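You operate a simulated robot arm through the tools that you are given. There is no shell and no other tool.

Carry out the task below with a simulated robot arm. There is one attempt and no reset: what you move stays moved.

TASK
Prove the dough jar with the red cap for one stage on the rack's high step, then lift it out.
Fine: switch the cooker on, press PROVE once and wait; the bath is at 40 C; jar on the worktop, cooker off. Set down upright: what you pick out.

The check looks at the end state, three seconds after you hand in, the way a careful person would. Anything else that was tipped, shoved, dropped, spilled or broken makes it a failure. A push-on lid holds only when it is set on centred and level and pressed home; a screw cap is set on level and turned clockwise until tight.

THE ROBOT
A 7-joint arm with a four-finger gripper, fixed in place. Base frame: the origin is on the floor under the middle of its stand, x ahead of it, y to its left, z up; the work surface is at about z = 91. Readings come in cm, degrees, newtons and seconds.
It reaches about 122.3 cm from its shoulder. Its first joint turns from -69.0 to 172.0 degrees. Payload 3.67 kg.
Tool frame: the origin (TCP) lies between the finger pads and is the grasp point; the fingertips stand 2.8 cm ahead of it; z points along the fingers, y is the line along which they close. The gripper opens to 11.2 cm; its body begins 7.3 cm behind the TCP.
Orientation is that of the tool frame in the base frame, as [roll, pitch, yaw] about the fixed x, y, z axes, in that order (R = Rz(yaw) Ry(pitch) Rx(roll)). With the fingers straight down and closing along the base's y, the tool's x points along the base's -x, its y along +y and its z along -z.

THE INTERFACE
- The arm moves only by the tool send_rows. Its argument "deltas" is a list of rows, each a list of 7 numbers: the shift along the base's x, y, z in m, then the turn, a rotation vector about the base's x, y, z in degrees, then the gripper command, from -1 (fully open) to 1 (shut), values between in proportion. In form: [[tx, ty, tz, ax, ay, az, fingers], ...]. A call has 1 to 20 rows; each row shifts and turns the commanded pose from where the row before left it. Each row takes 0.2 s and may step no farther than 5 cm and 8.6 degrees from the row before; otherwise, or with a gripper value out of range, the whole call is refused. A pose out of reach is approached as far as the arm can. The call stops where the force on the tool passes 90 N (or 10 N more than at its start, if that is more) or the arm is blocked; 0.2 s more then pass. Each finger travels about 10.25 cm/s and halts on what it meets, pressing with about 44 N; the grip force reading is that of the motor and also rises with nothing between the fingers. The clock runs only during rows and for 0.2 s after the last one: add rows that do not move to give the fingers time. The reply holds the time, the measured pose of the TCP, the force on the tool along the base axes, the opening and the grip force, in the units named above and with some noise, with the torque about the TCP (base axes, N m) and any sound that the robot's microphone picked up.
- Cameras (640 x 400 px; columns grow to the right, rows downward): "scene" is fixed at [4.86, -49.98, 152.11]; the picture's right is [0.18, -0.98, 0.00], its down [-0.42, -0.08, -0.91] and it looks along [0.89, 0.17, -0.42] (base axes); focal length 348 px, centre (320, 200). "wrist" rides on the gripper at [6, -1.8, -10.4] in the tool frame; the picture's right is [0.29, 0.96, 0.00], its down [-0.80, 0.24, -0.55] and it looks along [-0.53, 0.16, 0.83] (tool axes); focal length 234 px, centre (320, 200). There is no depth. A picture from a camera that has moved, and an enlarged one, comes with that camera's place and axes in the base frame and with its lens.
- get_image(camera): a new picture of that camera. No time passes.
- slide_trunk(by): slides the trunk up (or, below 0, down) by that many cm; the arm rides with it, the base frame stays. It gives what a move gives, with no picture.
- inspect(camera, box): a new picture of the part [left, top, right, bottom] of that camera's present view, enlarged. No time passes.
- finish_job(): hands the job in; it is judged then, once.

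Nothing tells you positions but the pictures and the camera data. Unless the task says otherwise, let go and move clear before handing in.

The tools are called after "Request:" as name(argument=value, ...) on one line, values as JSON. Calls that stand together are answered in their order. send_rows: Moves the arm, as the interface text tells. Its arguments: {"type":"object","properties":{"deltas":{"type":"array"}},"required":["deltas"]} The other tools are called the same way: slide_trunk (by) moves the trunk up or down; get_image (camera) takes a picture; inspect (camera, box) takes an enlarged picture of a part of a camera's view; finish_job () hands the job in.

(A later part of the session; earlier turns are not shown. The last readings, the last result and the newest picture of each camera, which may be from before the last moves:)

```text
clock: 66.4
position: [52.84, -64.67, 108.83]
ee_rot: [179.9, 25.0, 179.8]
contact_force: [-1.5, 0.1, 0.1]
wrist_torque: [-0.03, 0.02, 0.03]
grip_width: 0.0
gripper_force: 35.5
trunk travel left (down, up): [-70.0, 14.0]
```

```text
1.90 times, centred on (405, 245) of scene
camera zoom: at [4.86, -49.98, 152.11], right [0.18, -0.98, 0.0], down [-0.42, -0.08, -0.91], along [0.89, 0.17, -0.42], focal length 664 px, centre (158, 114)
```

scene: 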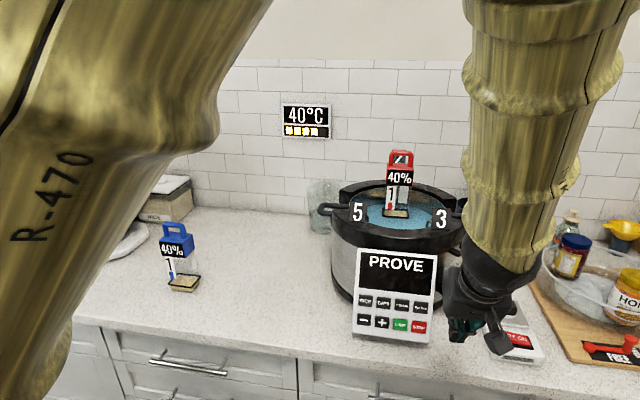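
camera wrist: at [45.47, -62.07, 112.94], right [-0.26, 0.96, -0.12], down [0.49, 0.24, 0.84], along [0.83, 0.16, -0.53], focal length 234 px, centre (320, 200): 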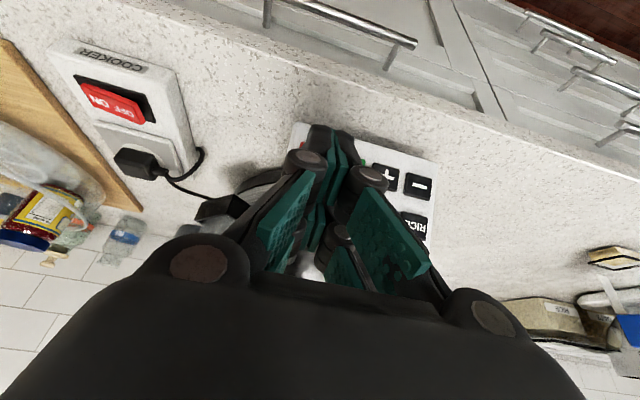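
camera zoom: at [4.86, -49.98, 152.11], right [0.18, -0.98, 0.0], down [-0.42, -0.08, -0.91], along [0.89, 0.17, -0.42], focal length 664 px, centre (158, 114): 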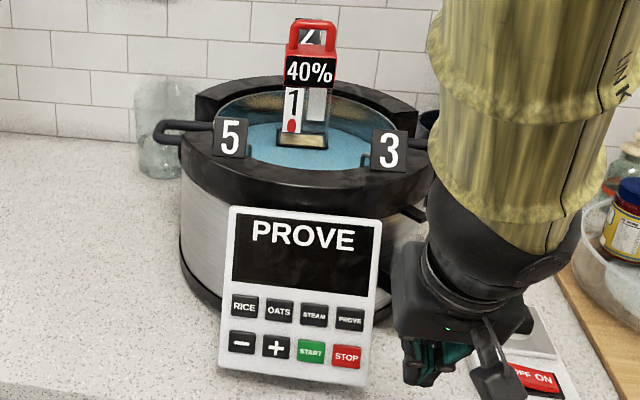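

The press seems to have started the stage, because the dough now shows just above the ring. I'll check the wall cells and the jar.

Request:
inspect(camera="scene", box=[270, 90, 340, 150])

Request:
inspect(camera="scene", box=[370, 145, 430, 225])

Request:
send_rows(deltas=[[-0.01, -0.02, 0.03, 0, 0, 0, 1], [0, -0.02, 0.04, 0, 0, 0, 1], [0, 0, 0.04, 0, 5, 0, 1], [0, 0, 0.04, 0, 5, 0, 1], [0, 0, 0.04, 0, 5, 0, 1], [0, 0, 0.03, 0, 5, 0, 1], [0, 0, 0, 0, 5, 0, 1]])

Request:
get_image(camera="scene")

Request:
inspect(camera="scene", box=[270, 90, 340, 150])

Request:
inspect(camera="scene", box=[370, 145, 430, 225])

```text
6.67 times, centred on (305, 120) of scene
camera zoom: at [4.86, -49.98, 152.11], right [0.18, -0.98, 0.0], down [-0.42, -0.08, -0.91], along [0.89, 0.17, -0.42], focal length 2323 px, centre (420, 733)
```

zoom: 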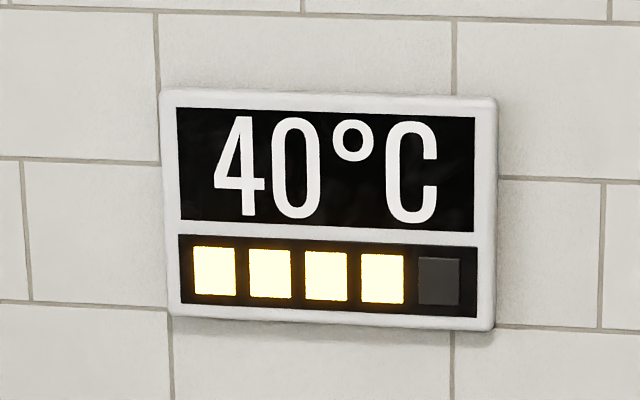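

```text
5.00 times, centred on (400, 185) of scene
camera zoom: at [4.86, -49.98, 152.11], right [0.18, -0.98, 0.0], down [-0.42, -0.08, -0.91], along [0.89, 0.17, -0.42], focal length 1742 px, centre (-80, 275)
```

zoom: 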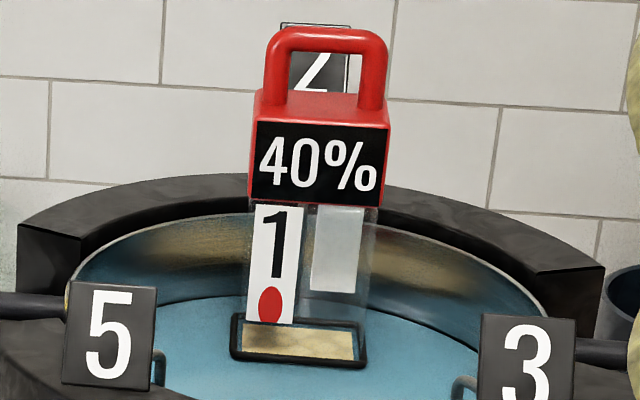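

```text
clock: 68.0
position: [51.73, -68.48, 130.99]
ee_rot: [179.9, -0.2, -180.0]
contact_force: [0.3, -0.4, -0.1]
wrist_torque: [-0.01, 0.07, 0.0]
grip_width: 0.0
gripper_force: 36.2
trunk travel left (down, up): [-70.0, 14.0]
```

```text
taken
```

scene: 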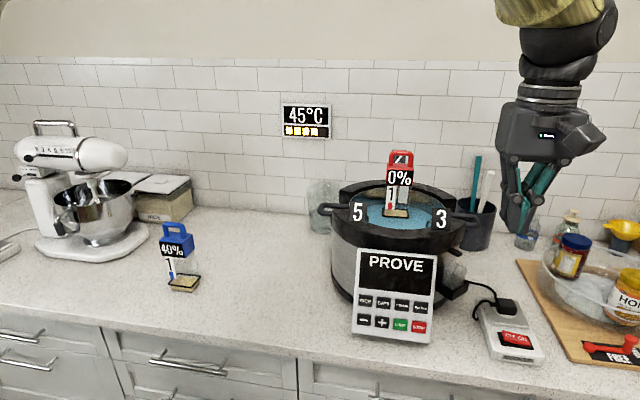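

```text
6.67 times, centred on (305, 120) of scene
camera zoom: at [4.86, -49.98, 152.11], right [0.18, -0.98, 0.0], down [-0.42, -0.08, -0.91], along [0.89, 0.17, -0.42], focal length 2323 px, centre (420, 733)
```

zoom: 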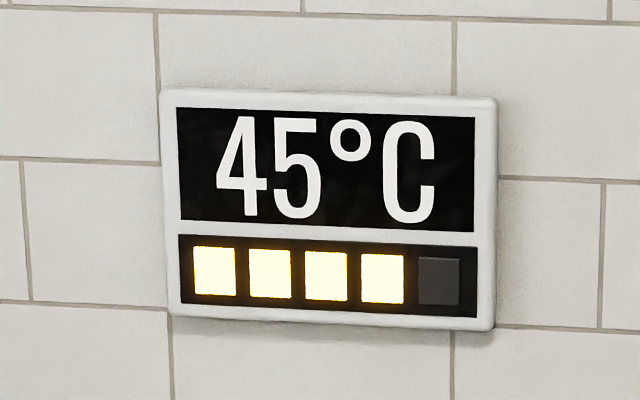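

```text
5.00 times, centred on (400, 185) of scene
camera zoom: at [4.86, -49.98, 152.11], right [0.18, -0.98, 0.0], down [-0.42, -0.08, -0.91], along [0.89, 0.17, -0.42], focal length 1742 px, centre (-80, 275)
```

zoom: 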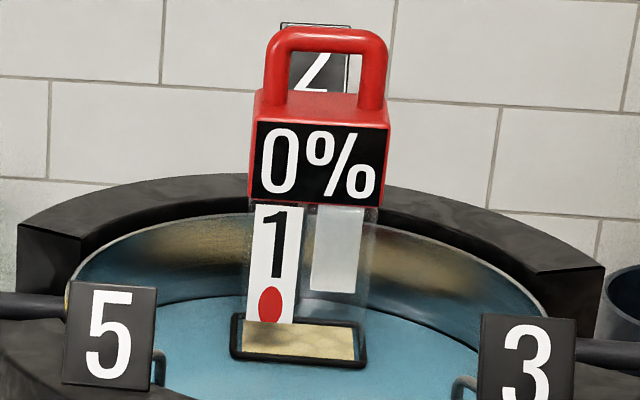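

The wall now reads 45 °C and the red cap shows 0%, so something is progressing. I'll watch in short intervals before doing anything else.

Request:
send_rows(deltas=[[0, 0, 0, 0, 0, 0, 1], [0, 0, 0, 0, 0, 0, 1], [0, 0, 0, 0, 0, 0, 1]])

Request:
inspect(camera="scene", box=[270, 90, 340, 150])

Request:
inspect(camera="scene", box=[370, 145, 430, 225])

Request:
inspect(camera="scene", box=[345, 240, 445, 350])

Request:
inspect(camera="scene", box=[150, 215, 210, 295])

```text
clock: 68.8
position: [51.62, -68.32, 131.08]
ee_rot: [-180.0, 0.0, 180.0]
contact_force: [-0.3, -0.6, -0.4]
wrist_torque: [-0.04, 0.01, -0.01]
grip_width: 0.0
gripper_force: 36.0
trunk travel left (down, up): [-70.0, 14.0]
```

```text
6.67 times, centred on (305, 120) of scene
camera zoom: at [4.86, -49.98, 152.11], right [0.18, -0.98, 0.0], down [-0.42, -0.08, -0.91], along [0.89, 0.17, -0.42], focal length 2323 px, centre (420, 733)
```

zoom: 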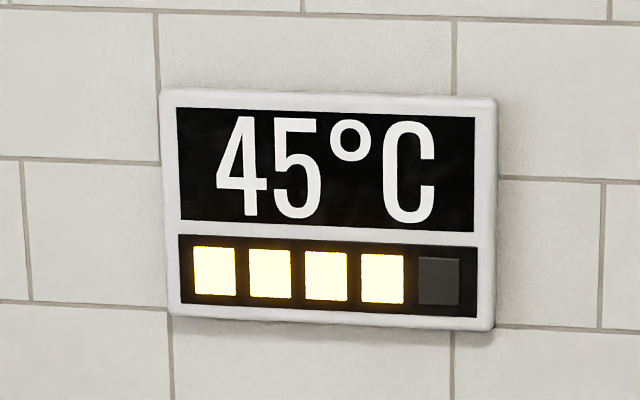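

```text
5.00 times, centred on (400, 185) of scene
camera zoom: at [4.86, -49.98, 152.11], right [0.18, -0.98, 0.0], down [-0.42, -0.08, -0.91], along [0.89, 0.17, -0.42], focal length 1742 px, centre (-80, 275)
```

zoom: 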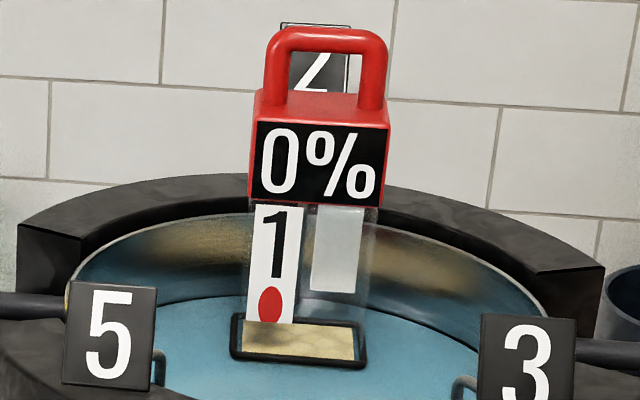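

```text
3.64 times, centred on (395, 295) of scene
camera zoom: at [4.86, -49.98, 152.11], right [0.18, -0.98, 0.0], down [-0.42, -0.08, -0.91], along [0.89, 0.17, -0.42], focal length 1267 px, centre (47, -146)
```

zoom: 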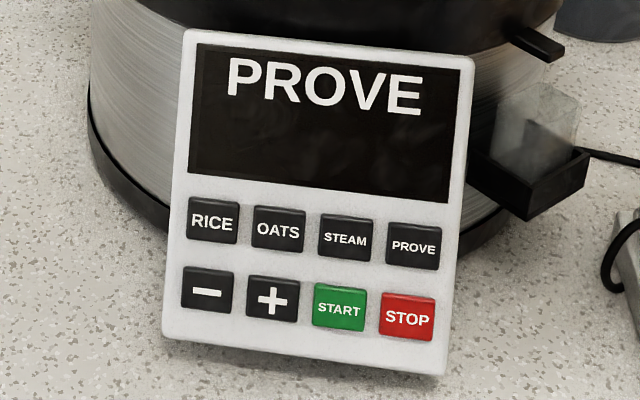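

```text
5.00 times, centred on (180, 255) of scene
camera zoom: at [4.86, -49.98, 152.11], right [0.18, -0.98, 0.0], down [-0.42, -0.08, -0.91], along [0.89, 0.17, -0.42], focal length 1742 px, centre (1020, -75)
```

zoom: 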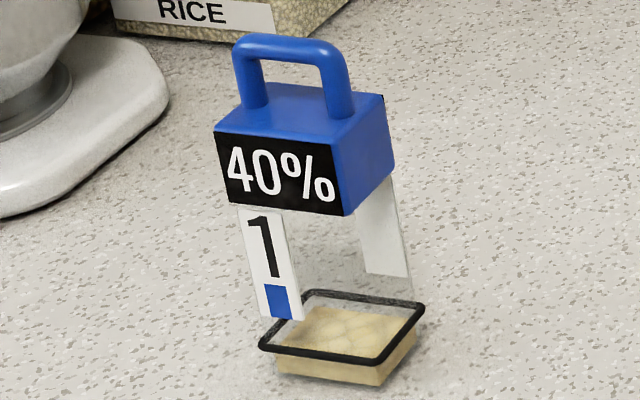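

Nothing changed over 0.8 s. I'll wait a little longer while keeping the arm still.

Request:
send_rows(deltas=[[0, 0, 0, 0, 0, 0, 1], [0, 0, 0, 0, 0, 0, 1], [0, 0, 0, 0, 0, 0, 1], [0, 0, 0, 0, 0, 0, 1], [0, 0, 0, 0, 0, 0, 1], [0, 0, 0, 0, 0, 0, 1], [0, 0, 0, 0, 0, 0, 1], [0, 0, 0, 0, 0, 0, 1], [0, 0, 0, 0, 0, 0, 1], [0, 0, 0, 0, 0, 0, 1]])

Request:
inspect(camera="scene", box=[270, 90, 430, 230])

Request:
inspect(camera="scene", box=[370, 145, 430, 225])

Request:
inspect(camera="scene", box=[345, 240, 445, 350])

```text
clock: 71.0
position: [51.63, -68.51, 131.16]
ee_rot: [-179.9, 0.0, 179.9]
contact_force: [-0.3, 0.0, 1.2]
wrist_torque: [0.03, 0.02, 0.01]
grip_width: 0.0
gripper_force: 36.0
trunk travel left (down, up): [-70.0, 14.0]
```

```text
2.86 times, centred on (350, 160) of scene
camera zoom: at [4.86, -49.98, 152.11], right [0.18, -0.98, 0.0], down [-0.42, -0.08, -0.91], along [0.89, 0.17, -0.42], focal length 996 px, centre (234, 314)
```

zoom: 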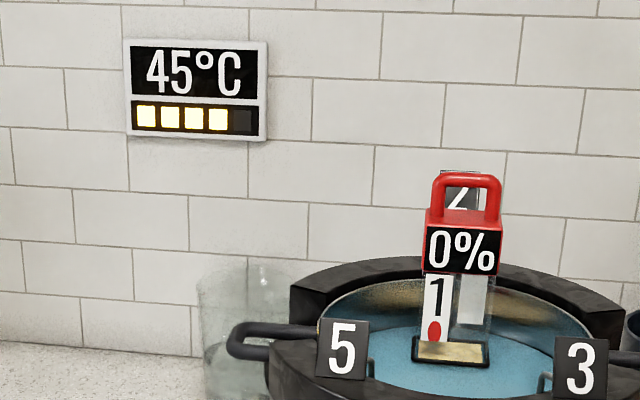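

```text
5.00 times, centred on (400, 185) of scene
camera zoom: at [4.86, -49.98, 152.11], right [0.18, -0.98, 0.0], down [-0.42, -0.08, -0.91], along [0.89, 0.17, -0.42], focal length 1742 px, centre (-80, 275)
```

zoom: 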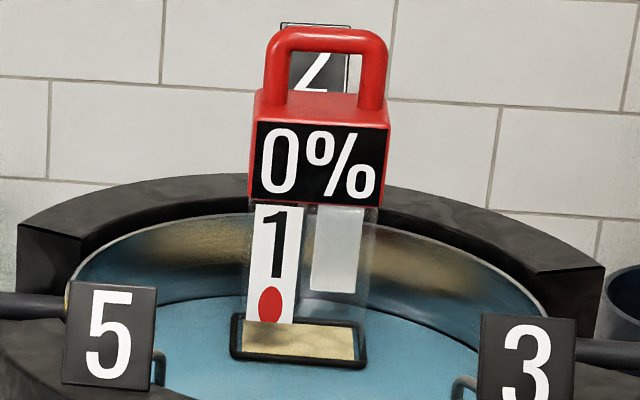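

```text
3.64 times, centred on (395, 295) of scene
camera zoom: at [4.86, -49.98, 152.11], right [0.18, -0.98, 0.0], down [-0.42, -0.08, -0.91], along [0.89, 0.17, -0.42], focal length 1267 px, centre (47, -146)
```

zoom: 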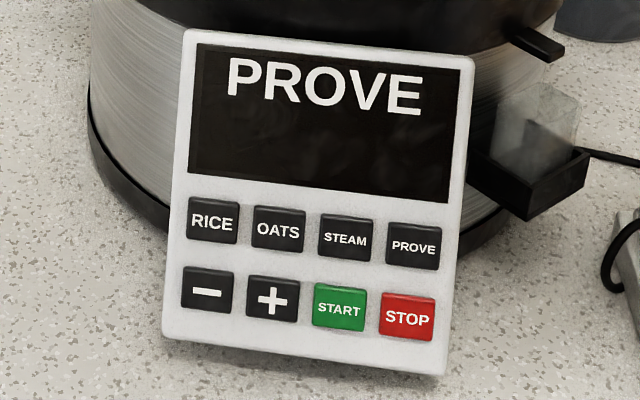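

Readings have been steady for 3 s: 4 cells lit, 45 °C and 0%, and the dough is up at the ring. One cell went out at my single press. I'll bring the gripper back over the jar, which gives more waiting time, and then check again.

Request:
send_rows(deltas=[[0.01, 0.004, 0.03, 0, 0, 0, 1], [0.025, 0.008, 0.03, 0, 0, -4, 1], [0.035, 0.012, 0.03, 0, 0, -8.2, 1], [0.035, 0.013, 0.02, 0, 0, -8.2, 1], [0.035, 0.013, 0, 0, 0, -8.2, 1], [0.035, 0.013, 0, 0, 0, -8.2, 1], [0.035, 0.013, 0, 0, 0, -8.2, 1], [0.035, 0.013, 0, 0, 0, -8.2, 1], [0.035, 0.013, 0, 0, 0, -8.2, 1], [0.035, 0.013, 0, 0, 0, -8.2, 0.7], [0.035, 0.013, 0, 0, 0, -8.2, 0.35], [0.03, 0.01, 0, 0, 0, -8.2, 0.35], [0.015, 0.004, 0, 0, 0, -4, 0.35], [0.01, 0, 0, 0, 0, 0, 0.35], [0, 0, 0, 0, 0, 0, 0.35], [0, 0, 0, 0, 0, 0, 0.35]])

Request:
get_image(camera="scene")

Request:
get_image(camera="wrist")

```text
clock: 74.4
position: [92.2, -54.32, 142.23]
ee_rot: [180.0, 0.0, 89.9]
contact_force: [0.2, -0.2, 1.2]
wrist_torque: [0.01, 0.05, -0.03]
grip_width: 3.63
gripper_force: 0.1
trunk travel left (down, up): [-70.0, 14.0]
```

```text
taken
```

scene: 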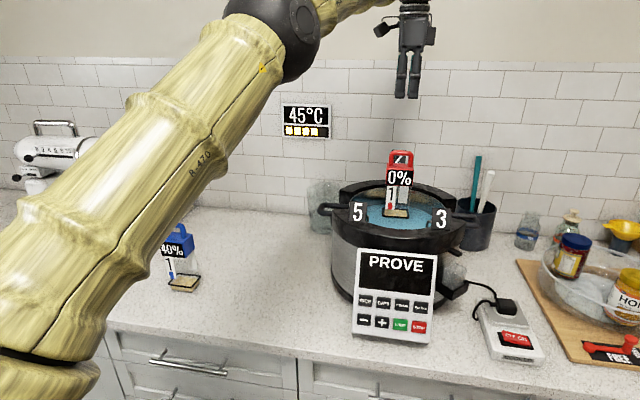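

```text
taken
camera wrist: at [90.35, -48.19, 152.65], right [0.96, 0.29, 0.0], down [0.24, -0.8, 0.55], along [0.16, -0.53, -0.83], focal length 234 px, centre (320, 200)
```

wrist: 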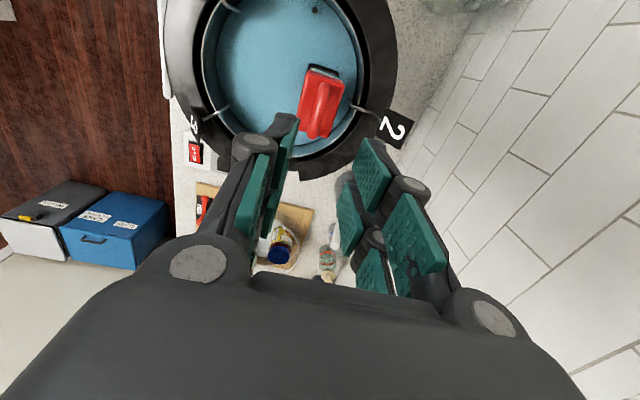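

Readings are still 45 °C, 4 cells and 0%, and the panel is quiet. I'll come down around the handle without gripping yet and look again.

Request:
send_rows(deltas=[[-0.002, 0, -0.03, 0, 0, 0, 0.35], [0, 0, -0.035, 0, 0, 0, 0.35], [0, 0, -0.035, 0, 0, 0, 0.35], [0, 0, -0.025, 0, 0, 0, 0.35], [0, 0, -0.012, 0, 0, 0, 0.35], [0, 0, 0, 0, 0, 0, 0.35], [0, 0, 0, 0, 0, 0, 0.35]])

Request:
inspect(camera="wrist", box=[220, 50, 440, 250])

Request:
inspect(camera="scene", box=[270, 80, 450, 240])

```text
clock: 76.0
position: [91.82, -54.49, 128.54]
ee_rot: [-180.0, 0.0, 90.0]
contact_force: [0.1, 0.1, 1.0]
wrist_torque: [0.01, 0.01, -0.02]
grip_width: 3.64
gripper_force: 0.0
trunk travel left (down, up): [-70.0, 14.0]
```

```text
2.00 times, centred on (330, 150) of wrist
camera zoom: at [90.13, -48.32, 138.89], right [0.96, 0.29, 0.0], down [0.24, -0.8, 0.55], along [0.16, -0.53, -0.83], focal length 468 px, centre (300, 300)
```

zoom: 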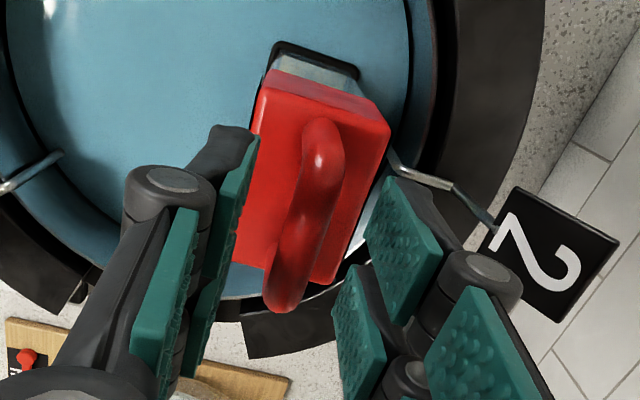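

```text
2.50 times, centred on (360, 160) of scene
camera zoom: at [4.86, -49.98, 152.11], right [0.18, -0.98, 0.0], down [-0.42, -0.08, -0.91], along [0.89, 0.17, -0.42], focal length 871 px, centre (220, 300)
```

zoom: 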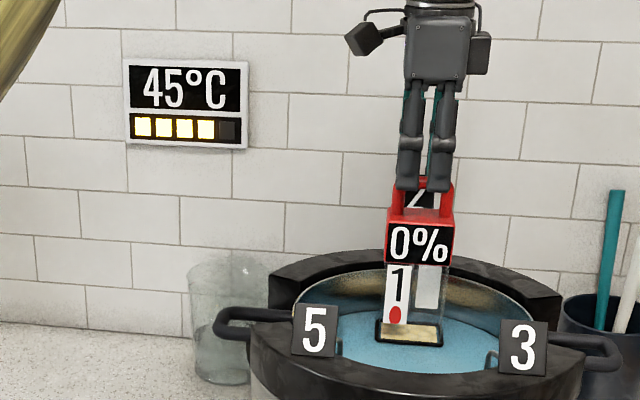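

The pads straddle the bar and the readings are unchanged. I'll go down the last 2.3 cm.

Request:
send_rows(deltas=[[0.001, 0.001, -0.01, 0, 0, 0, 0.35], [0, 0, -0.01, 0, 0, 0, 0.35], [0, 0, -0.003, 0, 0, 0, 0.35], [0, 0, 0, 0, 0, 0, 0.35], [0, 0, 0, 0, 0, 0, 0.35]])

Request:
inspect(camera="wrist", box=[220, 50, 440, 250])

Request:
inspect(camera="scene", box=[270, 80, 450, 240])

```text
clock: 77.2
position: [91.97, -54.19, 126.25]
ee_rot: [-179.9, -0.1, 90.0]
contact_force: [0.2, -0.2, -1.4]
wrist_torque: [-0.01, 0.0, 0.0]
grip_width: 3.64
gripper_force: 0.1
trunk travel left (down, up): [-70.0, 14.0]
```

```text
2.00 times, centred on (330, 150) of wrist
camera zoom: at [90.32, -48.11, 136.64], right [0.96, 0.29, 0.0], down [0.24, -0.8, 0.55], along [0.16, -0.53, -0.83], focal length 468 px, centre (300, 300)
```

zoom: 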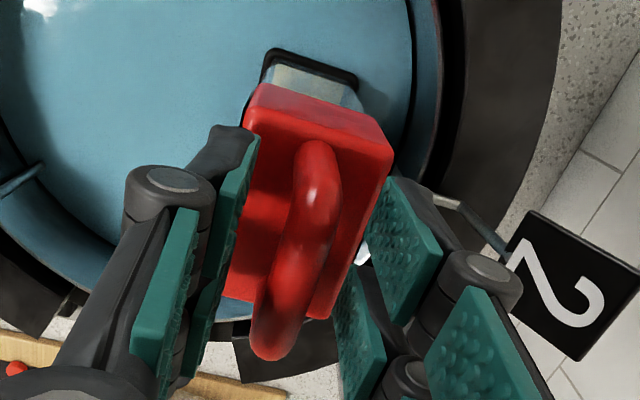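

```text
2.50 times, centred on (360, 160) of scene
camera zoom: at [4.86, -49.98, 152.11], right [0.18, -0.98, 0.0], down [-0.42, -0.08, -0.91], along [0.89, 0.17, -0.42], focal length 871 px, centre (220, 300)
```

zoom: 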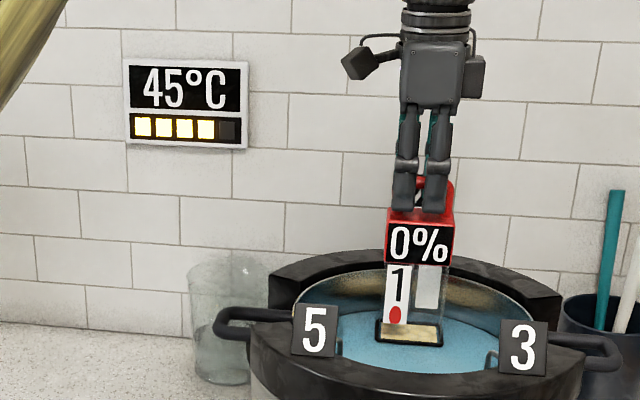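

The readings haven't changed for about 9 s. Before gripping I'll wait a few more seconds and listen for an end-of-stage signal, watching the dough closely.

Request:
inspect(camera="scene", box=[380, 180, 420, 220])

Request:
send_rows(deltas=[[0, 0, 0, 0, 0, 0, 0.35], [0, 0, 0, 0, 0, 0, 0.35], [0, 0, 0, 0, 0, 0, 0.35], [0, 0, 0, 0, 0, 0, 0.35], [0, 0, 0, 0, 0, 0, 0.35], [0, 0, 0, 0, 0, 0, 0.35], [0, 0, 0, 0, 0, 0, 0.35], [0, 0, 0, 0, 0, 0, 0.35], [0, 0, 0, 0, 0, 0, 0.35], [0, 0, 0, 0, 0, 0, 0.35], [0, 0, 0, 0, 0, 0, 0.35], [0, 0, 0, 0, 0, 0, 0.35], [0, 0, 0, 0, 0, 0, 0.35], [0, 0, 0, 0, 0, 0, 0.35], [0, 0, 0, 0, 0, 0, 0.35]])

Request:
inspect(camera="scene", box=[380, 180, 420, 220])

Request:
get_image(camera="scene")

```text
10.00 times, centred on (400, 200) of scene
camera zoom: at [4.86, -49.98, 152.11], right [0.18, -0.98, 0.0], down [-0.42, -0.08, -0.91], along [0.89, 0.17, -0.42], focal length 3484 px, centre (-480, 200)
```

zoom: 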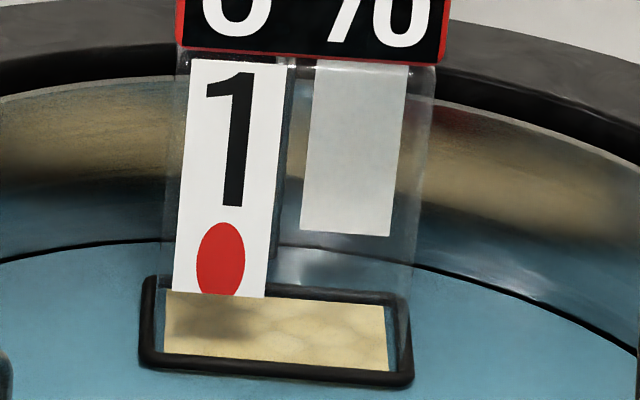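

```text
clock: 80.4
position: [92.1, -54.27, 126.14]
ee_rot: [180.0, 0.0, 89.9]
contact_force: [-0.4, -0.1, 0.1]
wrist_torque: [-0.01, -0.01, -0.01]
grip_width: 3.65
gripper_force: 0.1
trunk travel left (down, up): [-70.0, 14.0]
```

```text
10.00 times, centred on (400, 200) of scene
camera zoom: at [4.86, -49.98, 152.11], right [0.18, -0.98, 0.0], down [-0.42, -0.08, -0.91], along [0.89, 0.17, -0.42], focal length 3484 px, centre (-480, 200)
```

zoom: 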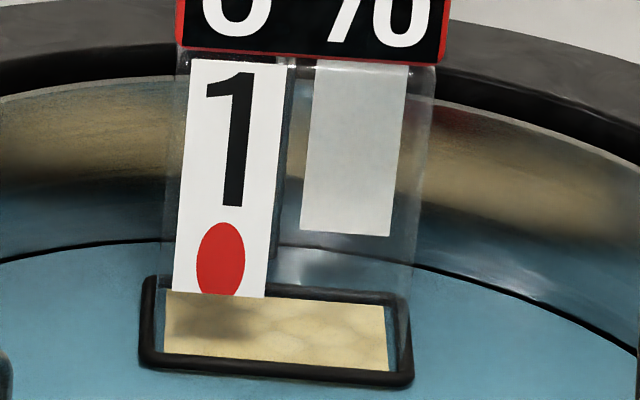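

```text
taken
```

scene: 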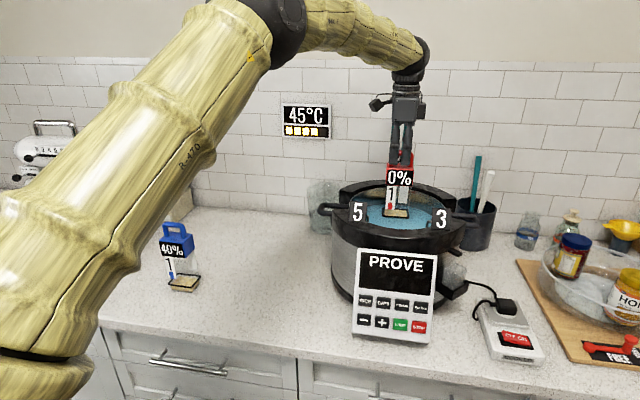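

Nothing has changed for 12 s, so the stage is over. I'll grip the handle and lift the jar out.

Request:
send_rows(deltas=[[0, 0, 0, 0, 0, 0, 0.5], [0, 0, 0, 0, 0, 0, 0.65], [0, 0, 0, 0, 0, 0, 0.75], [0, 0, 0, 0, 0, 0, 0.85], [0, 0, 0, 0, 0, 0, 1], [0, 0, 0, 0, 0, 0, 1], [0, 0, 0, 0, 0, 0, 1]])

Request:
send_rows(deltas=[[0, 0, 0.006, 0, 0, 0, 1], [0, 0, 0.012, 0, 0, 0, 1], [0, 0, 0.02, 0, 0, 0, 1], [0, 0, 0.03, 0, 0, 0, 1], [0, 0, 0, 0, 0, 0, 1], [0, 0, 0, 0, 0, 0, 1]])

Request:
inspect(camera="scene", box=[340, 80, 460, 240])

Request:
get_image(camera="wrist")

```text
clock: 82.0
position: [92.1, -54.27, 126.25]
ee_rot: [-180.0, 0.0, 89.9]
contact_force: [-0.6, 1.2, 0.3]
wrist_torque: [0.0, 0.1, -0.03]
grip_width: 1.22
gripper_force: 44.2
trunk travel left (down, up): [-70.0, 14.0]
```

```text
clock: 83.4
position: [92.08, -54.23, 132.94]
ee_rot: [179.9, 0.0, 89.8]
contact_force: [0.1, -0.2, -2.3]
wrist_torque: [0.02, 0.0, 0.01]
grip_width: 1.22
gripper_force: 44.1
trunk travel left (down, up): [-70.0, 14.0]
```

```text
2.50 times, centred on (400, 160) of scene
camera zoom: at [4.86, -49.98, 152.11], right [0.18, -0.98, 0.0], down [-0.42, -0.08, -0.91], along [0.89, 0.17, -0.42], focal length 871 px, centre (120, 300)
```

zoom: 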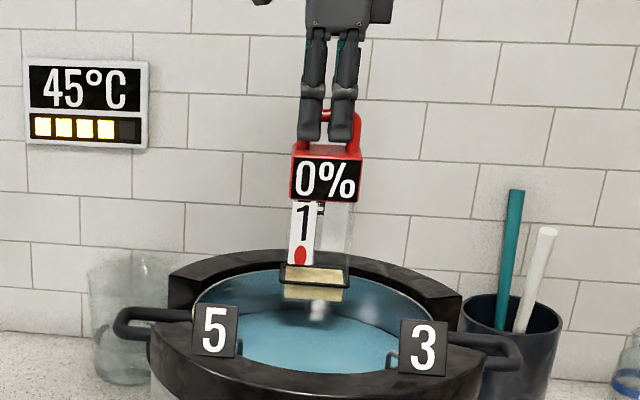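

```text
taken
camera wrist: at [90.18, -48.07, 143.44], right [0.96, 0.29, 0.0], down [0.24, -0.8, 0.55], along [0.16, -0.53, -0.83], focal length 234 px, centre (320, 200)
```

wrist: 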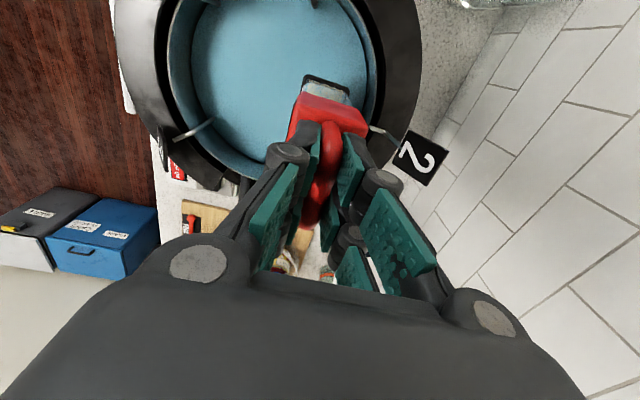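

The jar lifted out upright. I'll compare the dough level against the blue jar.

Request:
inspect(camera="scene", box=[375, 130, 425, 210])

Request:
inspect(camera="scene", box=[150, 215, 210, 305])

```text
5.00 times, centred on (400, 170) of scene
camera zoom: at [4.86, -49.98, 152.11], right [0.18, -0.98, 0.0], down [-0.42, -0.08, -0.91], along [0.89, 0.17, -0.42], focal length 1742 px, centre (-80, 350)
```

zoom: 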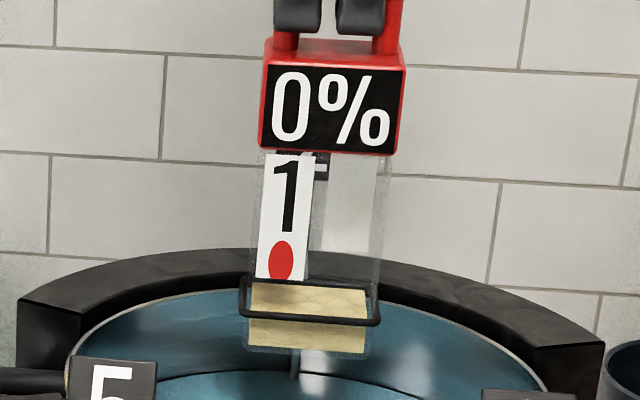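

```text
4.44 times, centred on (180, 260) of scene
camera zoom: at [4.86, -49.98, 152.11], right [0.18, -0.98, 0.0], down [-0.42, -0.08, -0.91], along [0.89, 0.17, -0.42], focal length 1549 px, centre (942, -67)
```

zoom: 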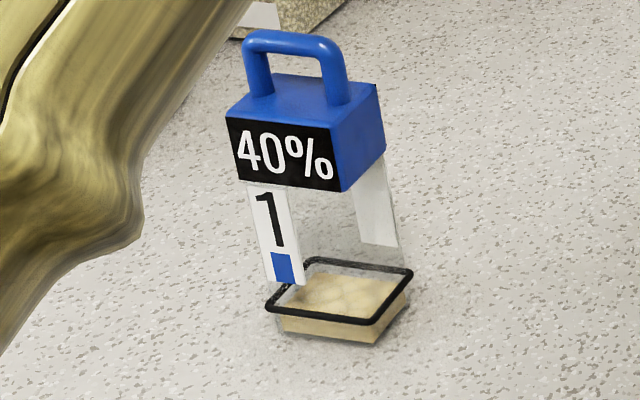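

The jar hangs level and intact. I'll carry it over the flags and back to its old clear spot on the worktop.

Request:
send_rows(deltas=[[0, 0, 0.025, 0, 0, 0, 1], [0, 0, 0.035, 0, 0, 0, 1], [0, 0, 0.035, 0, 0, 0, 1], [0, 0, 0.025, 0, 0, 0, 1], [0, 0, 0.01, 0, 0, 0, 1], [-0.008, 0.014, 0, 0, 0, 0, 1], [-0.016, 0.026, 0, 0, 0, 0, 1], [-0.02, 0.034, 0, 0, 0, 0, 1], [-0.022, 0.036, 0, 0, 0, 0, 1], [-0.022, 0.036, 0, 0, 0, 0, 1], [-0.022, 0.036, 0, 0, 0, 0, 1], [-0.022, 0.036, 0, 0, 0, 0, 1], [-0.022, 0.036, 0, 0, 0, 0, 1], [-0.022, 0.036, 0, 0, 0, 0, 1], [-0.02, 0.034, 0, 0, 0, 0, 1], [-0.014, 0.024, 0, 0, 0, 0, 1], [-0.008, 0.012, 0, 0, 0, 0, 1], [0, 0, 0, 0, 0, 0, 1], [0, 0, 0, 0, 0, 0, 1]])

Request:
get_image(camera="scene")

Request:
get_image(camera="wrist")

```text
clock: 87.4
position: [70.1, -17.84, 145.73]
ee_rot: [-180.0, 0.1, 90.0]
contact_force: [-0.6, 0.1, -2.1]
wrist_torque: [-0.01, 0.04, -0.01]
grip_width: 1.22
gripper_force: 43.5
out of reach, approached as far as the arm can: row 5
trunk travel left (down, up): [-70.0, 14.0]
```

```text
taken
```

scene: 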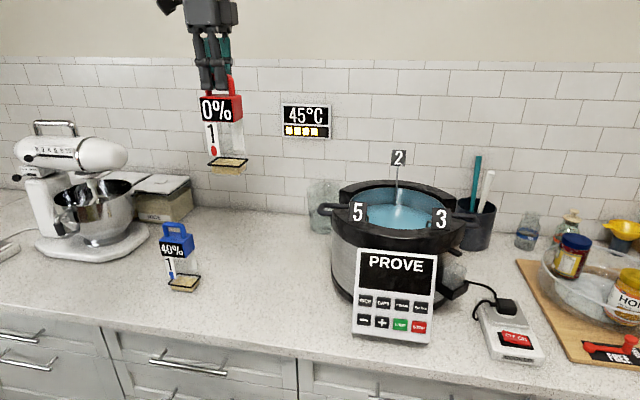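

```text
taken
camera wrist: at [68.26, -11.68, 156.23], right [0.96, 0.29, 0.0], down [0.24, -0.8, 0.55], along [0.16, -0.53, -0.83], focal length 234 px, centre (320, 200)
```

wrist: 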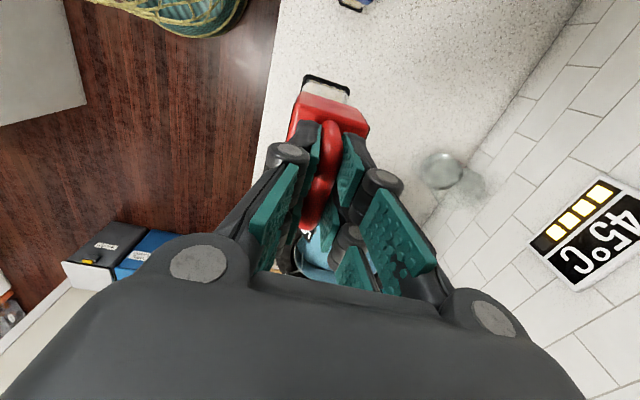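

The jar is over the clear spot, well away from the blue jar. I'll lower it to just above the worktop.

Request:
send_rows(deltas=[[0, 0, -0.02, 0, 0, 0, 1], [0, 0, -0.035, 0, 0, 0, 1], [0, 0, -0.04, 0, 0, 0, 1], [0, 0, -0.04, 0, 0, 0, 1], [0, 0, -0.04, 0, 0, 0, 1], [0, 0, -0.04, 0, 0, 0, 1], [0, 0, -0.04, 0, 0, 0, 1], [0, 0, -0.035, 0, 0, 0, 1], [0, 0, -0.025, 0, 0, 0, 1], [0, 0, -0.012, 0, 0, 0, 1], [0, 0, 0, 0, 0, 0, 1], [0, 0, 0, 0, 0, 0, 1]])

Request:
inspect(camera="scene", box=[140, 150, 320, 310])

```text
clock: 90.0
position: [70.04, -18.0, 112.95]
ee_rot: [-180.0, -0.1, 90.0]
contact_force: [0.1, -0.1, -2.3]
wrist_torque: [-0.01, 0.01, -0.03]
grip_width: 1.23
gripper_force: 43.8
trunk travel left (down, up): [-70.0, 14.0]
```

```text
2.50 times, centred on (230, 230) of scene
camera zoom: at [4.86, -49.98, 152.11], right [0.18, -0.98, 0.0], down [-0.42, -0.08, -0.91], along [0.89, 0.17, -0.42], focal length 871 px, centre (545, 125)
```

zoom: 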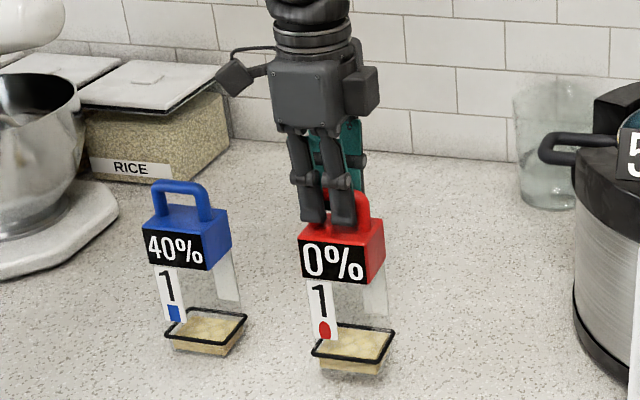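

The base is about 2 cm above the worktop. I'll ease it down.

Request:
send_rows(deltas=[[0, 0, -0.006, 0, 0, 0, 1], [0, 0, -0.006, 0, 0, 0, 1], [0, 0, -0.004, 0, 0, 0, 1], [0, 0, 0, 0, 0, 0, 1], [0, 0, 0, 0, 0, 0, 1]])

Request:
send_rows(deltas=[[0, 0, -0.002, 0, 0, 0, 1], [0, 0, 0, 0, 0, 0, 1]])

```text
clock: 91.2
position: [70.09, -18.09, 111.44]
ee_rot: [-180.0, 0.0, 90.0]
contact_force: [-0.4, 0.0, -2.5]
wrist_torque: [0.02, -0.02, -0.02]
grip_width: 1.2
gripper_force: 44.2
trunk travel left (down, up): [-70.0, 14.0]
```

```text
clock: 91.8
position: [70.0, -18.09, 111.27]
ee_rot: [180.0, -0.1, 90.1]
contact_force: [0.0, -0.9, -2.9]
wrist_torque: [0.01, -0.01, 0.02]
grip_width: 1.21
gripper_force: 43.7
trunk travel left (down, up): [-70.0, 14.0]
```

About 4 mm to go. I'll use 2 mm steps until the weight transfers.

Request:
send_rows(deltas=[[0, 0, -0.002, 0, 0, 0, 1], [0, 0, 0, 0, 0, 0, 1]])

Request:
send_rows(deltas=[[0, 0, -0.0015, 0, 0, 0, 1], [0, 0, 0, 0, 0, 0, 1]])

```text
clock: 92.4
position: [69.98, -18.02, 111.09]
ee_rot: [-180.0, 0.0, 89.9]
contact_force: [0.0, 0.7, -1.7]
wrist_torque: [0.01, 0.01, -0.02]
grip_width: 1.21
gripper_force: 43.7
trunk travel left (down, up): [-70.0, 14.0]
```

```text
clock: 93.0
position: [69.93, -18.1, 110.89]
ee_rot: [180.0, 0.0, 90.1]
contact_force: [0.1, -0.4, -1.7]
wrist_torque: [-0.06, 0.01, 0.0]
grip_width: 1.25
gripper_force: 43.7
trunk travel left (down, up): [-70.0, 14.0]
```

Still slightly hanging. Another 1.5 mm.

Request:
send_rows(deltas=[[0, 0, -0.0015, 0, 0, 0, 1], [0, 0, 0, 0, 0, 0, 1]])

```text
clock: 93.6
position: [69.99, -18.09, 110.84]
ee_rot: [-179.9, 0.0, 90.1]
contact_force: [0.1, -0.2, -2.2]
wrist_torque: [0.02, -0.01, -0.02]
grip_width: 1.22
gripper_force: 44.2
trunk travel left (down, up): [-70.0, 14.0]
```

Not down yet. Another 1.5 mm.

Request:
send_rows(deltas=[[0, 0, -0.0015, 0, 0, 0, 1], [0, 0, 0, 0, 0, 0, 1]])

```text
clock: 94.2
position: [70.02, -18.06, 110.67]
ee_rot: [180.0, 0.0, 89.9]
contact_force: [-0.6, 0.5, -1.1]
wrist_torque: [-0.06, -0.01, -0.02]
grip_width: 1.22
gripper_force: 43.8
trunk travel left (down, up): [-70.0, 14.0]
```

Close to contact. Another 1.5 mm.

Request:
send_rows(deltas=[[0, 0, -0.0015, 0, 0, 0, 1], [0, 0, 0, 0, 0, 0, 1]])

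Request:
inspect(camera="scene", box=[190, 200, 290, 310])

```text
clock: 94.8
position: [69.91, -17.95, 110.66]
ee_rot: [179.9, 0.0, 89.9]
contact_force: [2.2, 1.1, 14.1]
wrist_torque: [-0.16, -0.03, 0.01]
grip_width: 1.21
gripper_force: 44.1
trunk travel left (down, up): [-70.0, 14.0]
```

```text
3.64 times, centred on (240, 255) of scene
camera zoom: at [4.86, -49.98, 152.11], right [0.18, -0.98, 0.0], down [-0.42, -0.08, -0.91], along [0.89, 0.17, -0.42], focal length 1267 px, centre (611, 0)
```

zoom: 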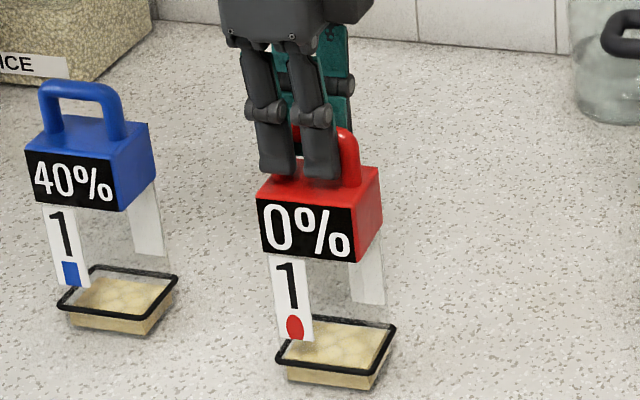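

The jar is down on the worktop. I'll relieve the pressure, open gently and rise clear.

Request:
send_rows(deltas=[[0, 0, 0.001, 0, 0, 0, 1], [0, 0, 0, 0, 0, 0, 0.75], [0, 0, 0, 0, 0, 0, 0.7], [0, 0, 0, 0, 0, 0, 0.66], [0, 0, 0, 0, 0, 0, 0.5], [0, 0, 0, 0, 0, 0, 0.3], [0, 0, 0, 0, 0, 0, 0.3]])

Request:
inspect(camera="scene", box=[190, 200, 290, 310])

Request:
inspect(camera="wrist", box=[220, 50, 440, 250])

```text
clock: 96.4
position: [69.89, -18.04, 110.66]
ee_rot: [180.0, 0.0, 90.0]
contact_force: [0.0, -0.3, 0.2]
wrist_torque: [0.01, -0.02, 0.0]
grip_width: 3.9
gripper_force: 0.1
trunk travel left (down, up): [-70.0, 14.0]
```

```text
3.64 times, centred on (240, 255) of scene
camera zoom: at [4.86, -49.98, 152.11], right [0.18, -0.98, 0.0], down [-0.42, -0.08, -0.91], along [0.89, 0.17, -0.42], focal length 1267 px, centre (611, 0)
```

zoom: 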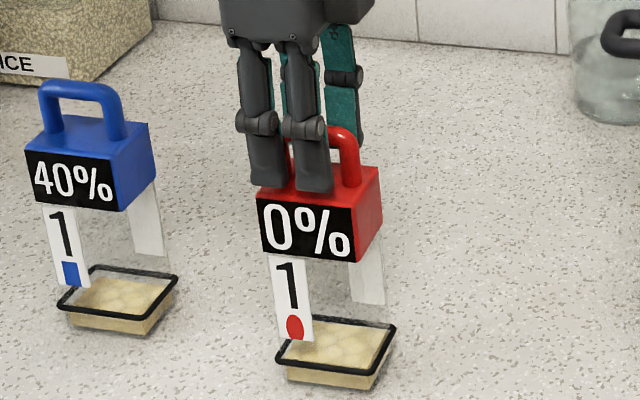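

```text
2.00 times, centred on (330, 150) of wrist
camera zoom: at [68.18, -11.93, 121.08], right [0.96, 0.29, 0.0], down [0.24, -0.8, 0.55], along [0.16, -0.53, -0.83], focal length 468 px, centre (300, 300)
```

zoom: 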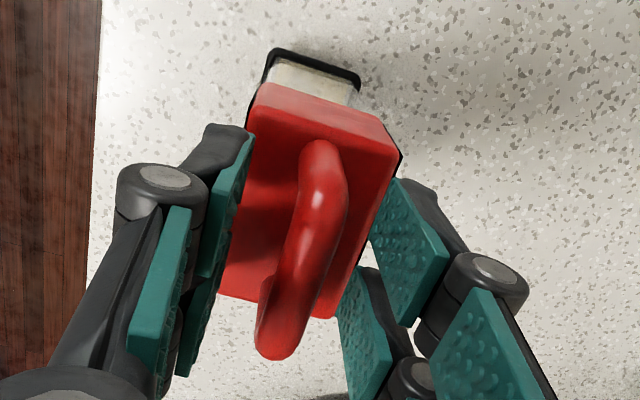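

The jar stands upright on its own. I'll rise clear, turn the gripper back, close it and head to the switch to turn the cooker off.

Request:
send_rows(deltas=[[0, 0, 0.015, 0, 0, 0, 0.3], [0, 0, 0.03, 0, 0, 0, 0.3], [0, 0, 0.04, 0, 0, 0, 0.3], [0, 0, 0.045, 0, 0, 0, 0.3], [0, 0, 0.045, 0, 0, 0, 0.3], [0, 0, 0.045, 0, 0, 0, 0.3], [0, 0, 0.04, 0, 0, 0, 0.3], [0, 0, 0.02, 0, 0, 0, 0.3], [0, 0, 0, 0, 0, 0, 0.3]])

Request:
send_rows(deltas=[[0, -0.015, 0, 0, 0, 0, 0.5], [0, -0.03, 0, 0, 0, 4, 0.8], [-0.003, -0.038, 0, 0, 0, 8.2, 1], [-0.003, -0.038, 0, 0, 0, 8.2, 1], [-0.003, -0.038, 0, 0, 0, 8.2, 1], [-0.003, -0.038, 0, 0, 0, 8.2, 1], [-0.003, -0.038, 0, 0, 0, 8.2, 1], [-0.003, -0.038, 0, 0, 0, 8.2, 1], [-0.003, -0.038, 0, 0, 0, 8.2, 1], [-0.003, -0.038, 0, 0, 0, 8.2, 1], [-0.003, -0.038, 0, 0, 0, 8.2, 1], [-0.003, -0.038, 0, 0, 0, 8.2, 1], [-0.003, -0.038, 0, 0, 0, 4, 1], [-0.003, -0.038, 0, 0, 0, 0, 1], [-0.003, -0.038, 0, 0, 0, 0, 1], [-0.003, -0.035, 0, 0, 0, 0, 1], [-0.002, -0.022, 0, 0, 0, 0, 1], [-0.001, -0.01, 0, 0, 0, 0, 1], [0, 0, 0, 0, 0, 0, 1], [0, 0, 0, 0, 0, 0, 1]])

Request:
get_image(camera="scene")

Request:
get_image(camera="wrist")

```text
clock: 98.4
position: [69.73, -17.86, 138.84]
ee_rot: [180.0, -0.1, 90.0]
contact_force: [-0.8, 0.5, 0.1]
wrist_torque: [0.01, -0.01, 0.0]
grip_width: 3.92
gripper_force: 0.0
trunk travel left (down, up): [-70.0, 14.0]
```

```text
clock: 102.6
position: [65.51, -78.8, 138.56]
ee_rot: [179.9, -0.1, 179.9]
contact_force: [-0.5, -0.4, -0.7]
wrist_torque: [0.02, 0.0, -0.04]
grip_width: 0.0
gripper_force: 35.4
trunk travel left (down, up): [-70.0, 14.0]
```

```text
taken
```

scene: 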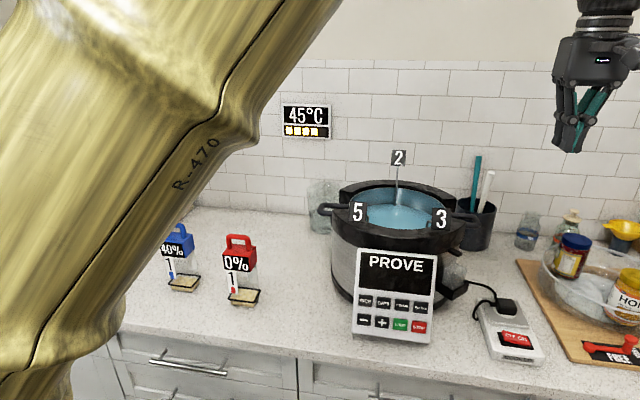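

```text
taken
camera wrist: at [59.62, -80.41, 148.97], right [-0.29, 0.96, 0.0], down [0.8, 0.24, 0.55], along [0.53, 0.16, -0.83], focal length 234 px, centre (320, 200)
```

wrist: 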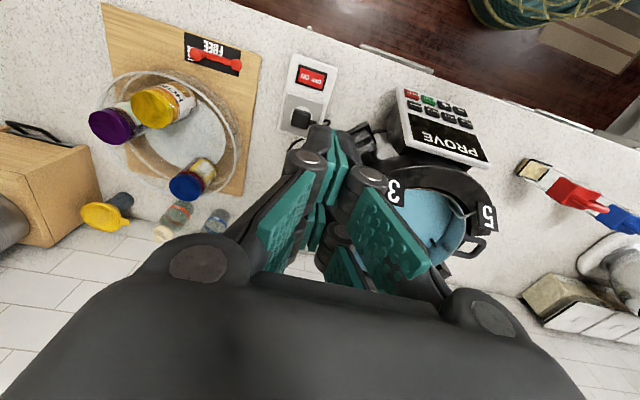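

Both jars stand fine, and the switch shows ON. I'll go down over the OFF half.

Request:
send_rows(deltas=[[-0.004, 0, -0.03, 0, 0, 0, 1], [-0.004, 0, -0.045, 0, 0, 0, 1], [0, 0, -0.045, 0, 0, 0, 1], [0, 0, -0.045, 0, 0, 0, 1], [0, 0, -0.045, 0, 0, 0, 1], [0, 0, -0.045, 0, 0, 0, 1], [0, 0, -0.04, 0, 0, 0, 1], [0, 0, -0.03, 0, 0, 0, 1], [0, 0, -0.02, 0, 0, 0, 1], [0, 0, 0, 0, 0, 0, 1], [0, 0, 0, 0, 0, 0, 1]])

Request:
inspect(camera="wrist", box=[230, 40, 450, 200])

Request:
inspect(camera="scene", box=[440, 220, 600, 370])

```text
clock: 105.0
position: [64.69, -78.73, 103.97]
ee_rot: [179.9, 0.0, -179.9]
contact_force: [-0.1, -1.4, 0.2]
wrist_torque: [0.06, -0.01, 0.02]
grip_width: 0.0
gripper_force: 35.9
trunk travel left (down, up): [-70.0, 14.0]
```

```text
2.50 times, centred on (340, 120) of wrist
camera zoom: at [58.74, -80.47, 114.4], right [-0.29, 0.96, 0.0], down [0.8, 0.24, 0.55], along [0.53, 0.16, -0.83], focal length 585 px, centre (270, 400)
```

zoom: 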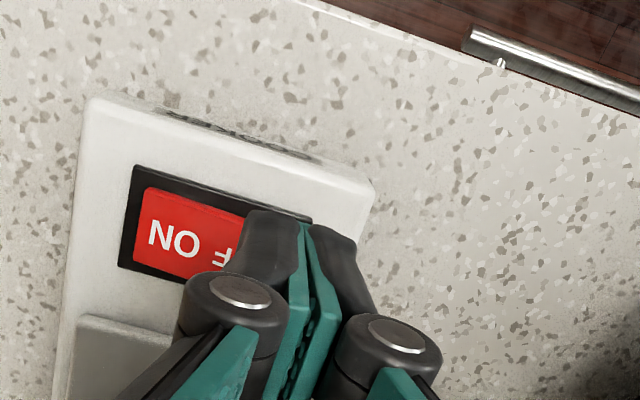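

```text
2.67 times, centred on (520, 295) of scene
camera zoom: at [4.86, -49.98, 152.11], right [0.18, -0.98, 0.0], down [-0.42, -0.08, -0.91], along [0.89, 0.17, -0.42], focal length 929 px, centre (-213, -53)
```

zoom: 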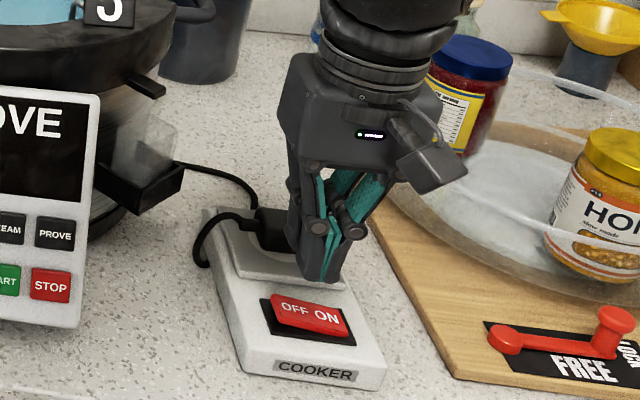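

The tips line up with the raised OFF end. I'll press down in small steps.

Request:
send_rows(deltas=[[0, 0, -0.015, 0, 0, 0, 1], [0, 0, -0.015, 0, 0, 0, 1], [0, 0, -0.01, 0, 0, 0, 1], [0, 0, -0.004, 0, 0, 0, 1], [0, 0, 0, 0, 0, 0, 1], [0, 0, 0, 0, 0, 0, 1]])

Request:
send_rows(deltas=[[0, 0, -0.003, 0, 0, 0, 1], [0, 0, -0.003, 0, 0, 0, 1], [0, 0, 0, 0, 0, 0, 1]])

```text
clock: 106.4
position: [64.76, -78.71, 99.67]
ee_rot: [179.9, 0.0, 179.9]
contact_force: [-0.2, 0.1, 0.8]
wrist_torque: [0.01, 0.0, 0.02]
grip_width: 0.0
gripper_force: 35.6
trunk travel left (down, up): [-70.0, 14.0]
```

```text
clock: 107.2
position: [64.76, -78.75, 99.08]
ee_rot: [-179.9, 0.0, -179.9]
contact_force: [0.2, 0.2, 0.5]
wrist_torque: [0.01, -0.01, -0.02]
grip_width: 0.04
gripper_force: 35.7
trunk travel left (down, up): [-70.0, 14.0]
```

No contact yet. I'll continue down.

Request:
send_rows(deltas=[[0, 0, -0.003, 0, 0, 0, 1], [0, 0, -0.003, 0, 0, 0, 1], [0, 0, 0, 0, 0, 0, 1]])

Request:
send_rows(deltas=[[0, 0, -0.003, 0, 0, 0, 1], [0, 0, -0.002, 0, 0, 0, 1], [0, 0, 0, 0, 0, 0, 1]])

Request:
get_image(camera="scene")

```text
clock: 108.0
position: [64.59, -78.66, 98.38]
ee_rot: [-179.9, 0.0, -179.9]
contact_force: [0.5, 0.6, -0.2]
wrist_torque: [-0.01, 0.0, -0.02]
grip_width: 0.01
gripper_force: 35.8
trunk travel left (down, up): [-70.0, 14.0]
```

```text
clock: 108.8
position: [64.64, -78.6, 98.05]
ee_rot: [179.9, 0.0, 179.9]
contact_force: [0.2, 2.6, 1.8]
wrist_torque: [0.1, -0.01, 0.04]
grip_width: 0.0
gripper_force: 35.8
trunk travel left (down, up): [-70.0, 14.0]
```

```text
taken
```

scene: 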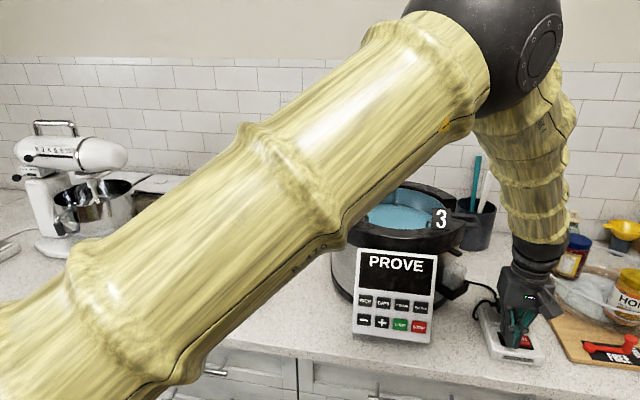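

Contact is beginning, but the panel is still lit. I'll press a little further.

Request:
send_rows(deltas=[[0, 0, -0.003, 0, 0, 0, 1], [0, 0, -0.002, 0, 0, 0, 1], [0, 0, 0, 0, 0, 0, 1]])

Request:
get_image(camera="scene")

```text
clock: 109.6
position: [64.47, -78.67, 97.39]
ee_rot: [-180.0, 0.1, 179.9]
contact_force: [-0.6, 0.3, 1.1]
wrist_torque: [-0.01, -0.03, -0.01]
grip_width: 0.0
gripper_force: 36.0
trunk travel left (down, up): [-70.0, 14.0]
```

```text
taken
```

scene: 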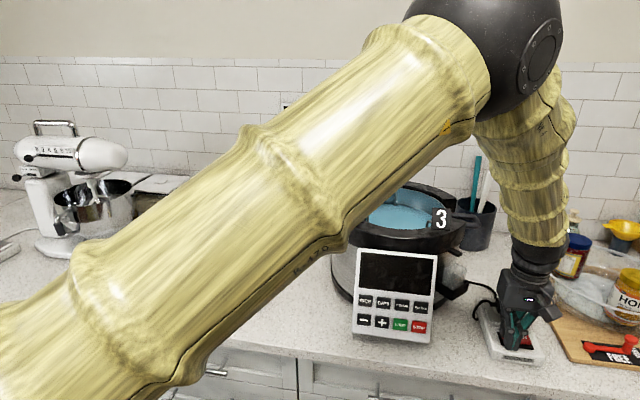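

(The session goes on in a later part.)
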